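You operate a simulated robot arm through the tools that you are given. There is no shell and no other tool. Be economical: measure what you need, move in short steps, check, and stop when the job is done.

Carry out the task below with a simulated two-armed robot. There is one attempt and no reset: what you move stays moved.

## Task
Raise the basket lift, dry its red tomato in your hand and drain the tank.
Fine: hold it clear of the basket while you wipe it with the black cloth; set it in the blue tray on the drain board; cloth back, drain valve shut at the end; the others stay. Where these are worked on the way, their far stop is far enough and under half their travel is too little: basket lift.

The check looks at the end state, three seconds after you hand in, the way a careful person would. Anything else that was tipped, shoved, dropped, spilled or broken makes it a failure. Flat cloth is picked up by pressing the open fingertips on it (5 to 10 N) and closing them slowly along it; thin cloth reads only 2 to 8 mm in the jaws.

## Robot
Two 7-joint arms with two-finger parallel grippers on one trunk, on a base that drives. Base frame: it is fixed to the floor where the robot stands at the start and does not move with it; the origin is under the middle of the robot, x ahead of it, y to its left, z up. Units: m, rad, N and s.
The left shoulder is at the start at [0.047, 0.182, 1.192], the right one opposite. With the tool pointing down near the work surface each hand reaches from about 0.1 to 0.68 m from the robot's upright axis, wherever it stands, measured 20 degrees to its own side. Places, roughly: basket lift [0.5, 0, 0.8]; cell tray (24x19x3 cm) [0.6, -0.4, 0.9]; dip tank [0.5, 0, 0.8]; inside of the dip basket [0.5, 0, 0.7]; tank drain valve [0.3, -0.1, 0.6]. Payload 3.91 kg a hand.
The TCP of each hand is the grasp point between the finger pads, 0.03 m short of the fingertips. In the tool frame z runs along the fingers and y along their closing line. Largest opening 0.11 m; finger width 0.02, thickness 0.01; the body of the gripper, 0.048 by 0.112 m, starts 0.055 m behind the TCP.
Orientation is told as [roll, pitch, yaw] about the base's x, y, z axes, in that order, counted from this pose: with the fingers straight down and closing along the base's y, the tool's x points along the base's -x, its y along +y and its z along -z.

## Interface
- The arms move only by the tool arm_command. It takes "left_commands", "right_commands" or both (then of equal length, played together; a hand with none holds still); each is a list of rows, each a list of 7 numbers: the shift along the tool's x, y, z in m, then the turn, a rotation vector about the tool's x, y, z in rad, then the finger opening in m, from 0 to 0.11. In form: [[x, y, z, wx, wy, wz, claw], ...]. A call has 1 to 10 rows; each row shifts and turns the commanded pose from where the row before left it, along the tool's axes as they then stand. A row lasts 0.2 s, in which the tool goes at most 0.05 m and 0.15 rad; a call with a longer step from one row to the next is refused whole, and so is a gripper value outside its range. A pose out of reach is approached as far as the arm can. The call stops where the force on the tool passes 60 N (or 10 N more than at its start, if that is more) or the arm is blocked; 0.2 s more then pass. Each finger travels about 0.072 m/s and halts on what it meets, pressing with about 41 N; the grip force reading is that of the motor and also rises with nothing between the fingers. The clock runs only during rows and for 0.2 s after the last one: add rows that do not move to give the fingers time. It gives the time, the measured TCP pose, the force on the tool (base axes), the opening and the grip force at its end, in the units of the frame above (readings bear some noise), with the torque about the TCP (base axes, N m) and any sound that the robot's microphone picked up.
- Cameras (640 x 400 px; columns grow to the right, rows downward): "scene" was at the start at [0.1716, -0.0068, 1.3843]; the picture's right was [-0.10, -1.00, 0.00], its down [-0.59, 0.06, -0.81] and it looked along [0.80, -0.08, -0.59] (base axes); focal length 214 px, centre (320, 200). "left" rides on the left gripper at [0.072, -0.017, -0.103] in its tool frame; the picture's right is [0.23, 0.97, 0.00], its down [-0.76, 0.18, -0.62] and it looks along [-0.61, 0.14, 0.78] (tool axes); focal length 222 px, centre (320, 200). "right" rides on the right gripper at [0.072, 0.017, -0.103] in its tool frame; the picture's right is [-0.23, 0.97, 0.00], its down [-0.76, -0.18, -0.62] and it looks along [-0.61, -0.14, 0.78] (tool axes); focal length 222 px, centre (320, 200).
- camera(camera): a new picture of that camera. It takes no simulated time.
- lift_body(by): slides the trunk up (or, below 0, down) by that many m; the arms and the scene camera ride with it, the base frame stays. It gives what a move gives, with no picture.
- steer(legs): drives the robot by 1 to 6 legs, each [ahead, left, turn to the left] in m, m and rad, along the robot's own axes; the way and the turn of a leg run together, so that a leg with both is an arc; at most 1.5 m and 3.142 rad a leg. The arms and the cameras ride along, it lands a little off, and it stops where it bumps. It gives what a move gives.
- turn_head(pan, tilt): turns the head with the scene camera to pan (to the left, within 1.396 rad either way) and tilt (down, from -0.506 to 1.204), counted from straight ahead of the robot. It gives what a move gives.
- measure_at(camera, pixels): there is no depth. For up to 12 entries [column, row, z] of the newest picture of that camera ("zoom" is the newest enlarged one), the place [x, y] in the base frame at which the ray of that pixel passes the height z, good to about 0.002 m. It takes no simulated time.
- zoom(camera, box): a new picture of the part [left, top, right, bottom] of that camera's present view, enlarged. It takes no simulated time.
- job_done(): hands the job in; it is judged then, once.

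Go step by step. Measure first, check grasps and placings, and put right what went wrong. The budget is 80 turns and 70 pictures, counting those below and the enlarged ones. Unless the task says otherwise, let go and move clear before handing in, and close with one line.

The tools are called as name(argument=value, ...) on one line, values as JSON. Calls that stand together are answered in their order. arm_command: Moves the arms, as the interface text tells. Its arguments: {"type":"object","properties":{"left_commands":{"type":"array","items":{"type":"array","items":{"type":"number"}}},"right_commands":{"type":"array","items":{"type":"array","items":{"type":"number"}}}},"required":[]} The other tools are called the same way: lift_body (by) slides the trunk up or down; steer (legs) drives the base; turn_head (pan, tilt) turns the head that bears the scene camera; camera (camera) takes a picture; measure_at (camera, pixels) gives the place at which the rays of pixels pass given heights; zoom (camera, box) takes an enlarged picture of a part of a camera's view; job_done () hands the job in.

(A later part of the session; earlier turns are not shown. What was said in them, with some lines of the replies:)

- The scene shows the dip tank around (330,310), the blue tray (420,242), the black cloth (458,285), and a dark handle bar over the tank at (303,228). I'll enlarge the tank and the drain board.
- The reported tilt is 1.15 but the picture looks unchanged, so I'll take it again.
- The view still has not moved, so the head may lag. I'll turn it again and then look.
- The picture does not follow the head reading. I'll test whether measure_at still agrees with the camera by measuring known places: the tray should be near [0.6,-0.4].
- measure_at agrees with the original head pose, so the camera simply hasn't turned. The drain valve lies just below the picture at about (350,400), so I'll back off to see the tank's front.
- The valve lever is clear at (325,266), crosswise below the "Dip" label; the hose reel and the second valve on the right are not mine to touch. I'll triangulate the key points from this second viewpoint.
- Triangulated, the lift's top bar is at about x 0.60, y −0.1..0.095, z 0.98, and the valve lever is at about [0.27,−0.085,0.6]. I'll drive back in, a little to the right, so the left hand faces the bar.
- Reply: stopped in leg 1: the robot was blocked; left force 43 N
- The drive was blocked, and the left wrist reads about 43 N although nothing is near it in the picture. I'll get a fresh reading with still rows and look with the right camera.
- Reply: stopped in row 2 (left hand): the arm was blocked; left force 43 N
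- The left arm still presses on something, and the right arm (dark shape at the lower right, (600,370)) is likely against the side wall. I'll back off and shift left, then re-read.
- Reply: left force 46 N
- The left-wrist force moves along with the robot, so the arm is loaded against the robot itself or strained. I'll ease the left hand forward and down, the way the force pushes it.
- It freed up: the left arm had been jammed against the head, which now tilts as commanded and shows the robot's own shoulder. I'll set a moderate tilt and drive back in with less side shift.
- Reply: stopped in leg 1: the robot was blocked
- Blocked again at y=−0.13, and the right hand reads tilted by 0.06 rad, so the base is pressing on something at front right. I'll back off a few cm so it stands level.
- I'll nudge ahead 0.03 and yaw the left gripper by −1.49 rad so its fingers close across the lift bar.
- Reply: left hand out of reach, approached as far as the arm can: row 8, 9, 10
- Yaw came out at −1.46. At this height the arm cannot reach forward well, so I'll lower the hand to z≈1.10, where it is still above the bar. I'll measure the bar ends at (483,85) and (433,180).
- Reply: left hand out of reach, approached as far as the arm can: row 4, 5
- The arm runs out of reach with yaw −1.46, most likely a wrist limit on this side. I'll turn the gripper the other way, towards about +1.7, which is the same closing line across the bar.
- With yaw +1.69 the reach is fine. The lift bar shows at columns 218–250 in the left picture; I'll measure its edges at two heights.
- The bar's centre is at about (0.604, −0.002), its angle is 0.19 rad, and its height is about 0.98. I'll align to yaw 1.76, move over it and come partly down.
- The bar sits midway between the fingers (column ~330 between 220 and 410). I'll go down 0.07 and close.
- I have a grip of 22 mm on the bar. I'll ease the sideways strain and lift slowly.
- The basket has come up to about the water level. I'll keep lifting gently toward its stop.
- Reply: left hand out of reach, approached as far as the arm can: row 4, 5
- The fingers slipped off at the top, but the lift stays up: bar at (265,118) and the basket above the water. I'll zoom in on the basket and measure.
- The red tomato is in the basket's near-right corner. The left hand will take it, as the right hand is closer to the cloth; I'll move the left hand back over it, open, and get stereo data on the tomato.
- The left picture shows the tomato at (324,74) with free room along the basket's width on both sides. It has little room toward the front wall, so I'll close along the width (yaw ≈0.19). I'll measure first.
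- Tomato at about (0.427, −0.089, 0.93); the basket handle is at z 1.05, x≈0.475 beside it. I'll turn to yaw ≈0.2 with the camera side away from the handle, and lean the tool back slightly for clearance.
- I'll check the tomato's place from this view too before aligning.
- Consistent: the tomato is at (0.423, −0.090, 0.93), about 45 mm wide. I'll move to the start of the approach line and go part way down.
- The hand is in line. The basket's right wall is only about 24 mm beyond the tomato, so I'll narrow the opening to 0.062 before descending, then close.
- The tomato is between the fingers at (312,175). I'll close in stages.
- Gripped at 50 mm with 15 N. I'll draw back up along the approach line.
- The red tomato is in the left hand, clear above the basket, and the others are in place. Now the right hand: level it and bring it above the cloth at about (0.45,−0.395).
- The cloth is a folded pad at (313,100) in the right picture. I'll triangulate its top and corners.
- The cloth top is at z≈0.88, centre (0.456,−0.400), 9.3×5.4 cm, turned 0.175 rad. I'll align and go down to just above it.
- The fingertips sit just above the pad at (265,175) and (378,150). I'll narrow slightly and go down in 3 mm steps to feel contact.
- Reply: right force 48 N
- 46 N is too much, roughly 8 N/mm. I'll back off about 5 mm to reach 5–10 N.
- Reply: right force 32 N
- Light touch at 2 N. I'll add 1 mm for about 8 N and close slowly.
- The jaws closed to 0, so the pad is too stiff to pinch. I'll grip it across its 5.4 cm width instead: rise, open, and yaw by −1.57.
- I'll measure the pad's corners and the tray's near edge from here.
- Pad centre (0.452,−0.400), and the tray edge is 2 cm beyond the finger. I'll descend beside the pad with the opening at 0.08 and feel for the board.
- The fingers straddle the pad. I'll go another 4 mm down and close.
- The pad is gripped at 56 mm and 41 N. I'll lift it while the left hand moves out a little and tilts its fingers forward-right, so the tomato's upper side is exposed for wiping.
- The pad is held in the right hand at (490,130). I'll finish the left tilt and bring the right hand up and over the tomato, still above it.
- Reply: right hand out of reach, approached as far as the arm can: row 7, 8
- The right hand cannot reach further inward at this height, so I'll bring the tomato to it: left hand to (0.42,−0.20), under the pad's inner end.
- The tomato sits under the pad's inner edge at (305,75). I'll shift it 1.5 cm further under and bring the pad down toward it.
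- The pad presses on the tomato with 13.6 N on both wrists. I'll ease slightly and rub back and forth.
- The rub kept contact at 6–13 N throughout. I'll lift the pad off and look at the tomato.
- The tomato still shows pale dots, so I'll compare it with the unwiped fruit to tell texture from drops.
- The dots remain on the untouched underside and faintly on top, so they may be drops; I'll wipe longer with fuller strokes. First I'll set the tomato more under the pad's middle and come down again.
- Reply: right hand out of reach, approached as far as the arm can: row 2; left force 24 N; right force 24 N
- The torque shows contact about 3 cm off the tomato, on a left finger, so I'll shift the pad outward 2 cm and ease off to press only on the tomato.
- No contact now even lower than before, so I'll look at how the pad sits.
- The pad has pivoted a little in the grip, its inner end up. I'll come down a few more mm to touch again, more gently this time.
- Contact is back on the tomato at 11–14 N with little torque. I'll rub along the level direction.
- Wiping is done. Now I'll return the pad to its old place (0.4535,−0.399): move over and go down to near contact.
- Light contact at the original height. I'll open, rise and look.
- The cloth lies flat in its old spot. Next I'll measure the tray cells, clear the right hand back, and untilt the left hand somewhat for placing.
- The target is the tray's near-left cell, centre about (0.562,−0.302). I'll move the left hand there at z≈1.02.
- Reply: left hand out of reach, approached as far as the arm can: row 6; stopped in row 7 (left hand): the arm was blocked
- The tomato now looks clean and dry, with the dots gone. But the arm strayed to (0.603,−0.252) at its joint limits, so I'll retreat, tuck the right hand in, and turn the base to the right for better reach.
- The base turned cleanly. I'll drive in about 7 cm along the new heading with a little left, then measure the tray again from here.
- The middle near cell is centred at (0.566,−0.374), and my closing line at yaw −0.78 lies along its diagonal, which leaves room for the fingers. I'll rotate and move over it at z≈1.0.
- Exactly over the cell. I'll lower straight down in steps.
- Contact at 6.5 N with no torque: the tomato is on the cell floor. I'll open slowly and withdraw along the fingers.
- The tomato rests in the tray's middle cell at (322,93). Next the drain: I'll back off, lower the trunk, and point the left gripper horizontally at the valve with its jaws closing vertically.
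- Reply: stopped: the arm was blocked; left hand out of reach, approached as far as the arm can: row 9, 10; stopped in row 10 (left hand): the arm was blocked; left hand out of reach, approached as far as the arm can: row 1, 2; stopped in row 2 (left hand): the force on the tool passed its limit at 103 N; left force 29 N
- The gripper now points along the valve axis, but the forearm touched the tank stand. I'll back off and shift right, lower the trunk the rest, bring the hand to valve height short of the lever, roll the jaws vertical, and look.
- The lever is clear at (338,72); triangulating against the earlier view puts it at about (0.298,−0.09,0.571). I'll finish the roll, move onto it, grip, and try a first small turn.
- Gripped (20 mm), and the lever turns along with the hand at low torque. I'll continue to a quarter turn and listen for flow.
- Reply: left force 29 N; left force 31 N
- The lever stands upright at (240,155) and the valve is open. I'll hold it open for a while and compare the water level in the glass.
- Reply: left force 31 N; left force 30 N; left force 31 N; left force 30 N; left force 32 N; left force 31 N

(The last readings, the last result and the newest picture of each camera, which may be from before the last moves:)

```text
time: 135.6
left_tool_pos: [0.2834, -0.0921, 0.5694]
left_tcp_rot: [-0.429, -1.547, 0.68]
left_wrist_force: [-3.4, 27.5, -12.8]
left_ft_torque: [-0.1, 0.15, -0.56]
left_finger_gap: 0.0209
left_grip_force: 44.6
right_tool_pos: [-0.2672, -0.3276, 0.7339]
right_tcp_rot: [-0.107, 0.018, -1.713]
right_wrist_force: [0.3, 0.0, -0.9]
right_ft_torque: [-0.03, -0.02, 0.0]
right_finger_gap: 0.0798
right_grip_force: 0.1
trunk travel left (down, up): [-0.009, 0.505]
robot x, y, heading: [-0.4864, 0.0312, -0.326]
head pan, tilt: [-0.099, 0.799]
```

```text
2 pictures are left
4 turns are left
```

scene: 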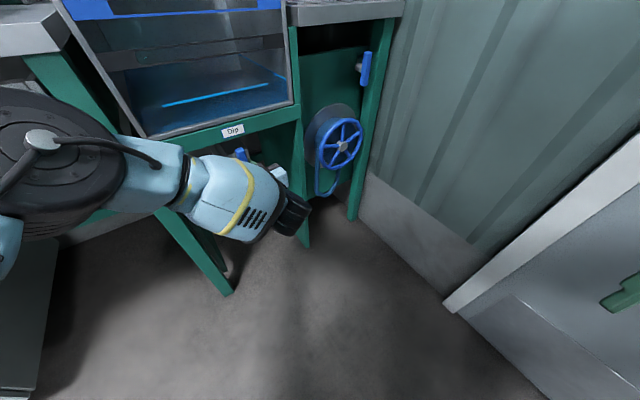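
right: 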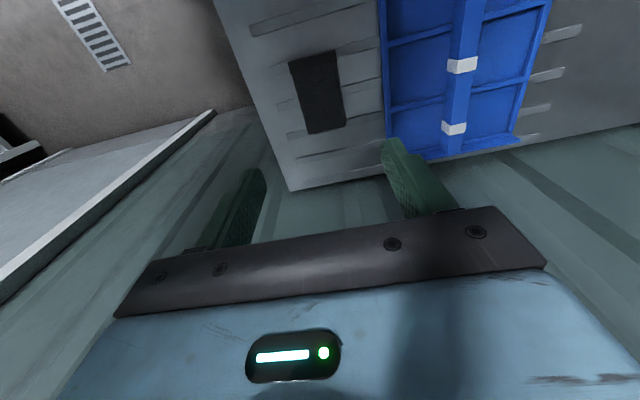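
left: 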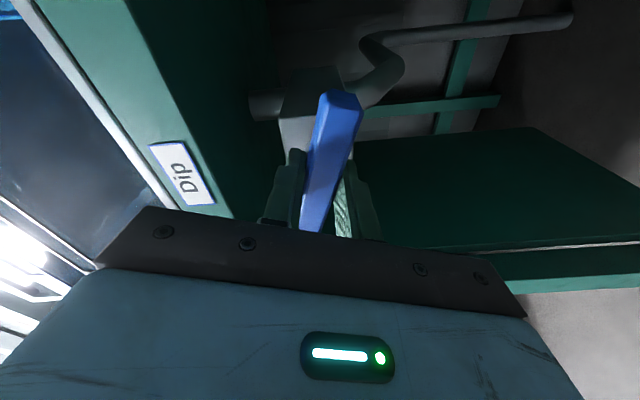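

The water is falling: the level line went from row ~55 to ~95 in 13 s. I'll hold it open about 20 s more and check.

arm_command(left_commands=[[0, 0, 0, 0, 0, 0, 0.0], [0, 0, 0, 0, 0, 0, 0.0], [0, 0, 0, 0, 0, 0, 0.0], [0, 0, 0, 0, 0, 0, 0.0], [0, 0, 0, 0, 0, 0, 0.0], [0, 0, 0, 0, 0, 0, 0.0], [0, 0, 0, 0, 0, 0, 0.0], [0, 0, 0, 0, 0, 0, 0.0], [0, 0, 0, 0, 0, 0, 0.0], [0, 0, 0, 0, 0, 0, 0.0]])

arm_command(left_commands=[[0, 0, 0, 0, 0, 0, 0.0], [0, 0, 0, 0, 0, 0, 0.0], [0, 0, 0, 0, 0, 0, 0.0], [0, 0, 0, 0, 0, 0, 0.0], [0, 0, 0, 0, 0, 0, 0.0], [0, 0, 0, 0, 0, 0, 0.0], [0, 0, 0, 0, 0, 0, 0.0], [0, 0, 0, 0, 0, 0, 0.0], [0, 0, 0, 0, 0, 0, 0.0], [0, 0, 0, 0, 0, 0, 0.0]])

arm_command(left_commands=[[0, 0, 0, 0, 0, 0, 0.0], [0, 0, 0, 0, 0, 0, 0.0], [0, 0, 0, 0, 0, 0, 0.0], [0, 0, 0, 0, 0, 0, 0.0], [0, 0, 0, 0, 0, 0, 0.0], [0, 0, 0, 0, 0, 0, 0.0], [0, 0, 0, 0, 0, 0, 0.0], [0, 0, 0, 0, 0, 0, 0.0], [0, 0, 0, 0, 0, 0, 0.0], [0, 0, 0, 0, 0, 0, 0.0]])

arm_command(left_commands=[[0, 0, 0, 0, 0, 0, 0.0], [0, 0, 0, 0, 0, 0, 0.0], [0, 0, 0, 0, 0, 0, 0.0], [0, 0, 0, 0, 0, 0, 0.0], [0, 0, 0, 0, 0, 0, 0.0], [0, 0, 0, 0, 0, 0, 0.0], [0, 0, 0, 0, 0, 0, 0.0], [0, 0, 0, 0, 0, 0, 0.0], [0, 0, 0, 0, 0, 0, 0.0], [0, 0, 0, 0, 0, 0, 0.0]])

arm_command(left_commands=[[0, 0, 0, 0, 0, 0, 0.0], [0, 0, 0, 0, 0, 0, 0.0], [0, 0, 0, 0, 0, 0, 0.0], [0, 0, 0, 0, 0, 0, 0.0], [0, 0, 0, 0, 0, 0, 0.0], [0, 0, 0, 0, 0, 0, 0.0], [0, 0, 0, 0, 0, 0, 0.0], [0, 0, 0, 0, 0, 0, 0.0], [0, 0, 0, 0, 0, 0, 0.0], [0, 0, 0, 0, 0, 0, 0.0]])

arm_command(left_commands=[[0, 0, 0, 0, 0, 0, 0.0], [0, 0, 0, 0, 0, 0, 0.0], [0, 0, 0, 0, 0, 0, 0.0], [0, 0, 0, 0, 0, 0, 0.0], [0, 0, 0, 0, 0, 0, 0.0], [0, 0, 0, 0, 0, 0, 0.0], [0, 0, 0, 0, 0, 0, 0.0], [0, 0, 0, 0, 0, 0, 0.0], [0, 0, 0, 0, 0, 0, 0.0], [0, 0, 0, 0, 0, 0, 0.0]])

arm_command(left_commands=[[0, 0, 0, 0, 0, 0, 0.0], [0, 0, 0, 0, 0, 0, 0.0], [0, 0, 0, 0, 0, 0, 0.0], [0, 0, 0, 0, 0, 0, 0.0], [0, 0, 0, 0, 0, 0, 0.0], [0, 0, 0, 0, 0, 0, 0.0], [0, 0, 0, 0, 0, 0, 0.0], [0, 0, 0, 0, 0, 0, 0.0], [0, 0, 0, 0, 0, 0, 0.0], [0, 0, 0, 0, 0, 0, 0.0]])

arm_command(left_commands=[[0, 0, 0, 0, 0, 0, 0.0], [0, 0, 0, 0, 0, 0, 0.0], [0, 0, 0, 0, 0, 0, 0.0], [0, 0, 0, 0, 0, 0, 0.0], [0, 0, 0, 0, 0, 0, 0.0], [0, 0, 0, 0, 0, 0, 0.0], [0, 0, 0, 0, 0, 0, 0.0], [0, 0, 0, 0, 0, 0, 0.0], [0, 0, 0, 0, 0, 0, 0.0], [0, 0, 0, 0, 0, 0, 0.0]])

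arm_command(left_commands=[[0, 0, 0, 0, 0, 0, 0.0], [0, 0, 0, 0, 0, 0, 0.0], [0, 0, 0, 0, 0, 0, 0.0], [0, 0, 0, 0, 0, 0, 0.0], [0, 0, 0, 0, 0, 0, 0.0], [0, 0, 0, 0, 0, 0, 0.0], [0, 0, 0, 0, 0, 0, 0.0], [0, 0, 0, 0, 0, 0, 0.0], [0, 0, 0, 0, 0, 0, 0.0], [0, 0, 0, 0, 0, 0, 0.0]])

zoom(camera="scene", box=[60, 0, 300, 160])

```text
time: 137.8
left_tool_pos: [0.2836, -0.0917, 0.5691]
left_tcp_rot: [-0.433, -1.547, 0.684]
left_wrist_force: [-2.8, 27.9, -12.5]
left_ft_torque: [-0.12, 0.17, -0.56]
left_finger_gap: 0.0207
left_grip_force: 45.1
right_tool_pos: [-0.267, -0.3278, 0.7333]
right_tcp_rot: [-0.106, 0.018, -1.713]
right_wrist_force: [0.7, 0.3, -0.7]
right_ft_torque: [-0.01, -0.01, -0.04]
right_finger_gap: 0.0802
right_grip_force: 0.0
trunk travel left (down, up): [-0.009, 0.505]
robot x, y, heading: [-0.4839, 0.0297, -0.327]
head pan, tilt: [-0.099, 0.799]
```

```text
time: 140.0
left_tool_pos: [0.2837, -0.091, 0.5691]
left_tcp_rot: [-0.435, -1.547, 0.686]
left_wrist_force: [-3.7, 27.0, -12.8]
left_ft_torque: [-0.06, 0.19, -0.56]
left_finger_gap: 0.0207
left_grip_force: 45.1
right_tool_pos: [-0.2667, -0.3281, 0.7336]
right_tcp_rot: [-0.107, 0.017, -1.713]
right_wrist_force: [0.1, -0.6, 0.4]
right_ft_torque: [-0.03, 0.02, 0.01]
right_finger_gap: 0.0803
right_grip_force: 0.0
trunk travel left (down, up): [-0.009, 0.505]
robot x, y, heading: [-0.4857, 0.032, -0.327]
head pan, tilt: [-0.099, 0.799]
```

```text
time: 142.2
left_tool_pos: [0.2834, -0.0925, 0.569]
left_tcp_rot: [-0.436, -1.545, 0.687]
left_wrist_force: [-4.2, 28.4, -12.9]
left_ft_torque: [-0.1, 0.01, -0.56]
left_finger_gap: 0.0207
left_grip_force: 44.9
right_tool_pos: [-0.2667, -0.3275, 0.7334]
right_tcp_rot: [-0.107, 0.017, -1.712]
right_wrist_force: [-0.4, 0.0, -0.3]
right_ft_torque: [-0.01, 0.02, 0.03]
right_finger_gap: 0.0801
right_grip_force: 0.0
trunk travel left (down, up): [-0.009, 0.505]
robot x, y, heading: [-0.4871, 0.0272, -0.332]
head pan, tilt: [-0.099, 0.799]
```

```text
time: 144.4
left_tool_pos: [0.2844, -0.0915, 0.5679]
left_tcp_rot: [-0.438, -1.548, 0.686]
left_wrist_force: [-3.7, 27.7, -12.8]
left_ft_torque: [-0.02, 0.17, -0.55]
left_finger_gap: 0.0207
left_grip_force: 45.2
right_tool_pos: [-0.267, -0.3274, 0.7333]
right_tcp_rot: [-0.108, 0.019, -1.712]
right_wrist_force: [0.6, -0.3, -0.1]
right_ft_torque: [0.01, 0.0, 0.05]
right_finger_gap: 0.0801
right_grip_force: 0.1
trunk travel left (down, up): [-0.009, 0.505]
robot x, y, heading: [-0.4828, 0.034, -0.326]
head pan, tilt: [-0.099, 0.799]
```

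```text
time: 146.6
left_tool_pos: [0.284, -0.0919, 0.5689]
left_tcp_rot: [-0.441, -1.547, 0.691]
left_wrist_force: [-3.8, 27.2, -11.7]
left_ft_torque: [-0.08, 0.15, -0.55]
left_finger_gap: 0.0206
left_grip_force: 44.7
right_tool_pos: [-0.2672, -0.3287, 0.7331]
right_tcp_rot: [-0.105, 0.015, -1.714]
right_wrist_force: [-0.6, -0.8, -1.0]
right_ft_torque: [0.0, -0.01, -0.02]
right_finger_gap: 0.08
right_grip_force: 0.1
trunk travel left (down, up): [-0.009, 0.505]
robot x, y, heading: [-0.4848, 0.0284, -0.332]
head pan, tilt: [-0.099, 0.799]
```

```text
time: 148.8
left_tool_pos: [0.2827, -0.0905, 0.5715]
left_tcp_rot: [-0.441, -1.545, 0.692]
left_wrist_force: [-3.1, 28.3, -11.1]
left_ft_torque: [-0.06, 0.15, -0.6]
left_finger_gap: 0.0209
left_grip_force: 45.3
right_tool_pos: [-0.2669, -0.3272, 0.7335]
right_tcp_rot: [-0.106, 0.017, -1.712]
right_wrist_force: [-0.8, 0.7, -0.6]
right_ft_torque: [0.01, 0.0, -0.01]
right_finger_gap: 0.08
right_grip_force: 0.1
trunk travel left (down, up): [-0.009, 0.505]
robot x, y, heading: [-0.4852, 0.0322, -0.328]
head pan, tilt: [-0.099, 0.799]
```

```text
time: 151.0
left_tool_pos: [0.2843, -0.0915, 0.5691]
left_tcp_rot: [-0.442, -1.546, 0.693]
left_wrist_force: [-3.7, 28.2, -11.0]
left_ft_torque: [-0.04, 0.12, -0.5]
left_finger_gap: 0.0211
left_grip_force: 45.0
right_tool_pos: [-0.2675, -0.3271, 0.7348]
right_tcp_rot: [-0.106, 0.017, -1.712]
right_wrist_force: [-0.9, 0.2, 0.0]
right_ft_torque: [0.0, 0.03, -0.02]
right_finger_gap: 0.08
right_grip_force: 0.1
trunk travel left (down, up): [-0.009, 0.505]
robot x, y, heading: [-0.4822, 0.0277, -0.327]
head pan, tilt: [-0.099, 0.799]
```

```text
time: 153.2
left_tool_pos: [0.2838, -0.0903, 0.5695]
left_tcp_rot: [-0.446, -1.546, 0.696]
left_wrist_force: [-3.9, 27.0, -11.1]
left_ft_torque: [-0.05, 0.12, -0.56]
left_finger_gap: 0.0209
left_grip_force: 45.3
right_tool_pos: [-0.2671, -0.327, 0.7339]
right_tcp_rot: [-0.107, 0.017, -1.712]
right_wrist_force: [0.0, -0.3, 0.4]
right_ft_torque: [0.0, -0.02, -0.04]
right_finger_gap: 0.0801
right_grip_force: 0.0
trunk travel left (down, up): [-0.009, 0.505]
robot x, y, heading: [-0.4851, 0.0285, -0.327]
head pan, tilt: [-0.099, 0.799]
```

```text
time: 155.4
left_tool_pos: [0.2832, -0.0915, 0.5686]
left_tcp_rot: [-0.449, -1.547, 0.698]
left_wrist_force: [-4.5, 28.2, -10.6]
left_ft_torque: [-0.05, 0.1, -0.54]
left_finger_gap: 0.0209
left_grip_force: 44.9
right_tool_pos: [-0.266, -0.3275, 0.7348]
right_tcp_rot: [-0.106, 0.016, -1.712]
right_wrist_force: [0.9, -0.6, -0.8]
right_ft_torque: [0.02, 0.03, 0.02]
right_finger_gap: 0.0796
right_grip_force: 0.0
trunk travel left (down, up): [-0.009, 0.505]
robot x, y, heading: [-0.4838, 0.0296, -0.326]
head pan, tilt: [-0.099, 0.799]
```

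```text
2.50 times, centred on (180, 80) of scene
3 turns are left
```

zoom: 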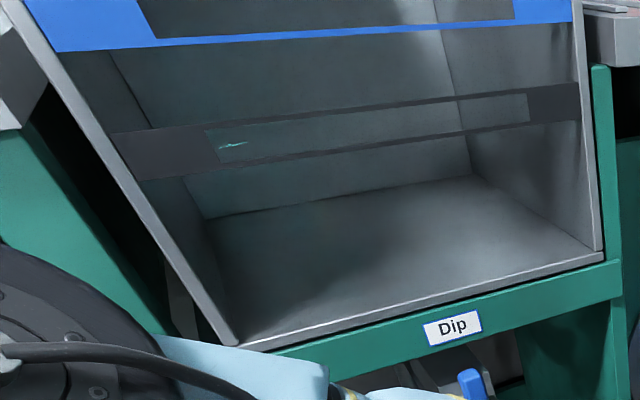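

The tank is empty. I'll turn the lever back to shut (slightly past, into its stop), open the jaws, withdraw, and look.

arm_command(left_commands=[[0, 0, 0, 0, 0, -0.14, 0.0], [0, 0, 0, 0, 0, -0.14, 0.0], [0, 0, 0, 0, 0, -0.14, 0.0], [0, 0, 0, 0, 0, -0.14, 0.0], [0, 0, 0, 0, 0, -0.14, 0.0], [0, 0, 0, 0, 0, -0.14, 0.0], [0, 0, 0, 0, 0, -0.14, 0.0], [0, 0, 0, 0, 0, -0.14, 0.0], [0, 0, 0, 0, 0, -0.14, 0.0], [0, 0, 0, 0, 0, -0.14, 0.0]])

arm_command(left_commands=[[0, 0, 0, 0, 0, -0.1, 0.0], [0, 0, 0, 0, 0, -0.08, 0.0], [0, 0, 0, 0, 0, -0.04, 0.0], [0, 0, 0, 0, 0, 0, 0.0], [0, 0, 0, 0, 0, 0, 0.0]])

arm_command(left_commands=[[0, 0, 0, 0, 0, 0, 0.03], [0, 0, 0, 0, 0, 0, 0.055], [0, 0, 0, 0, 0, 0, 0.055], [0, 0, -0.03, 0, 0, 0, 0.055], [0, 0, -0.04, 0, 0, 0, 0.055], [0, 0, -0.04, 0, 0, 0, 0.055], [0, 0, 0, 0, 0, 0, 0.055]])

camera(camera="left")

```text
time: 157.6
left_tool_pos: [0.2823, -0.0928, 0.5701]
left_tcp_rot: [-1.55, -0.16, 1.818]
left_wrist_force: [-6.4, 22.3, -13.2]
left_ft_torque: [0.09, -0.52, -0.64]
left_finger_gap: 0.0204
left_grip_force: 45.6
right_tool_pos: [-0.2674, -0.3275, 0.7337]
right_tcp_rot: [-0.107, 0.017, -1.712]
right_wrist_force: [-0.7, 0.5, 1.1]
right_ft_torque: [-0.02, -0.01, 0.01]
right_finger_gap: 0.08
right_grip_force: 0.0
trunk travel left (down, up): [-0.009, 0.505]
robot x, y, heading: [-0.482, 0.0297, -0.33]
head pan, tilt: [-0.099, 0.799]
```

```text
time: 158.8
left_tool_pos: [0.2835, -0.0928, 0.5699]
left_tcp_rot: [-1.55, 0.059, 1.817]
left_wrist_force: [-9.1, 18.4, -14.3]
left_ft_torque: [1.23, -0.43, 0.56]
left_finger_gap: 0.0211
left_grip_force: 45.0
right_tool_pos: [-0.2678, -0.3283, 0.7344]
right_tcp_rot: [-0.107, 0.016, -1.713]
right_wrist_force: [0.3, 0.3, 0.3]
right_ft_torque: [0.01, 0.04, 0.02]
right_finger_gap: 0.0798
right_grip_force: 0.0
trunk travel left (down, up): [-0.009, 0.505]
robot x, y, heading: [-0.486, 0.0316, -0.324]
head pan, tilt: [-0.099, 0.799]
```

```text
time: 160.4
left_tool_pos: [0.1769, -0.1227, 0.574]
left_tcp_rot: [-1.553, 0.06, 1.818]
left_wrist_force: [0.8, 0.3, 0.3]
left_ft_torque: [0.02, 0.0, -0.01]
left_finger_gap: 0.0548
left_grip_force: 0.0
right_tool_pos: [-0.2677, -0.3291, 0.7342]
right_tcp_rot: [-0.105, 0.02, -1.712]
right_wrist_force: [-0.6, -0.6, 0.4]
right_ft_torque: [0.0, -0.01, 0.01]
right_finger_gap: 0.0797
right_grip_force: 0.0
trunk travel left (down, up): [-0.009, 0.505]
robot x, y, heading: [-0.4835, 0.0306, -0.327]
head pan, tilt: [-0.099, 0.799]
```

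```text
0 pictures are left
2 turns are left
```

left: 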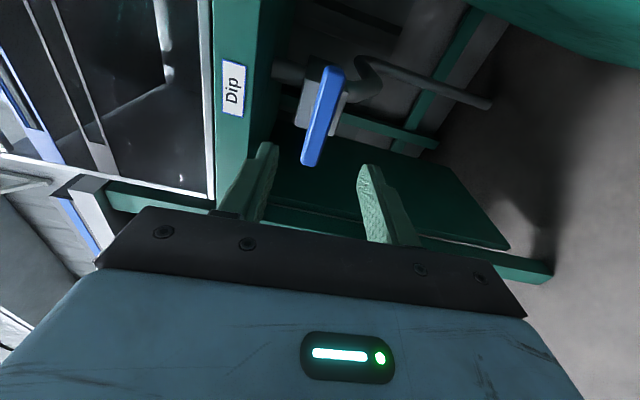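

The lever is back across, parallel to the "Dip" beam in the last picture. It met its closing stop with 1.2 N m at the end of the turn. The jaws are open and clear, so I'm handing in.

job_done()

```text
The job is handed in.
```

The job is handed in: basket lift up, red tomato wiped clear of the basket and set in the blue tray, black cloth back in place, tank empty and drain valve shut. While lining up for the valve, the left arm bumped the front of the tank stand once (103 N peak); I saw no damage or shift in later pictures.
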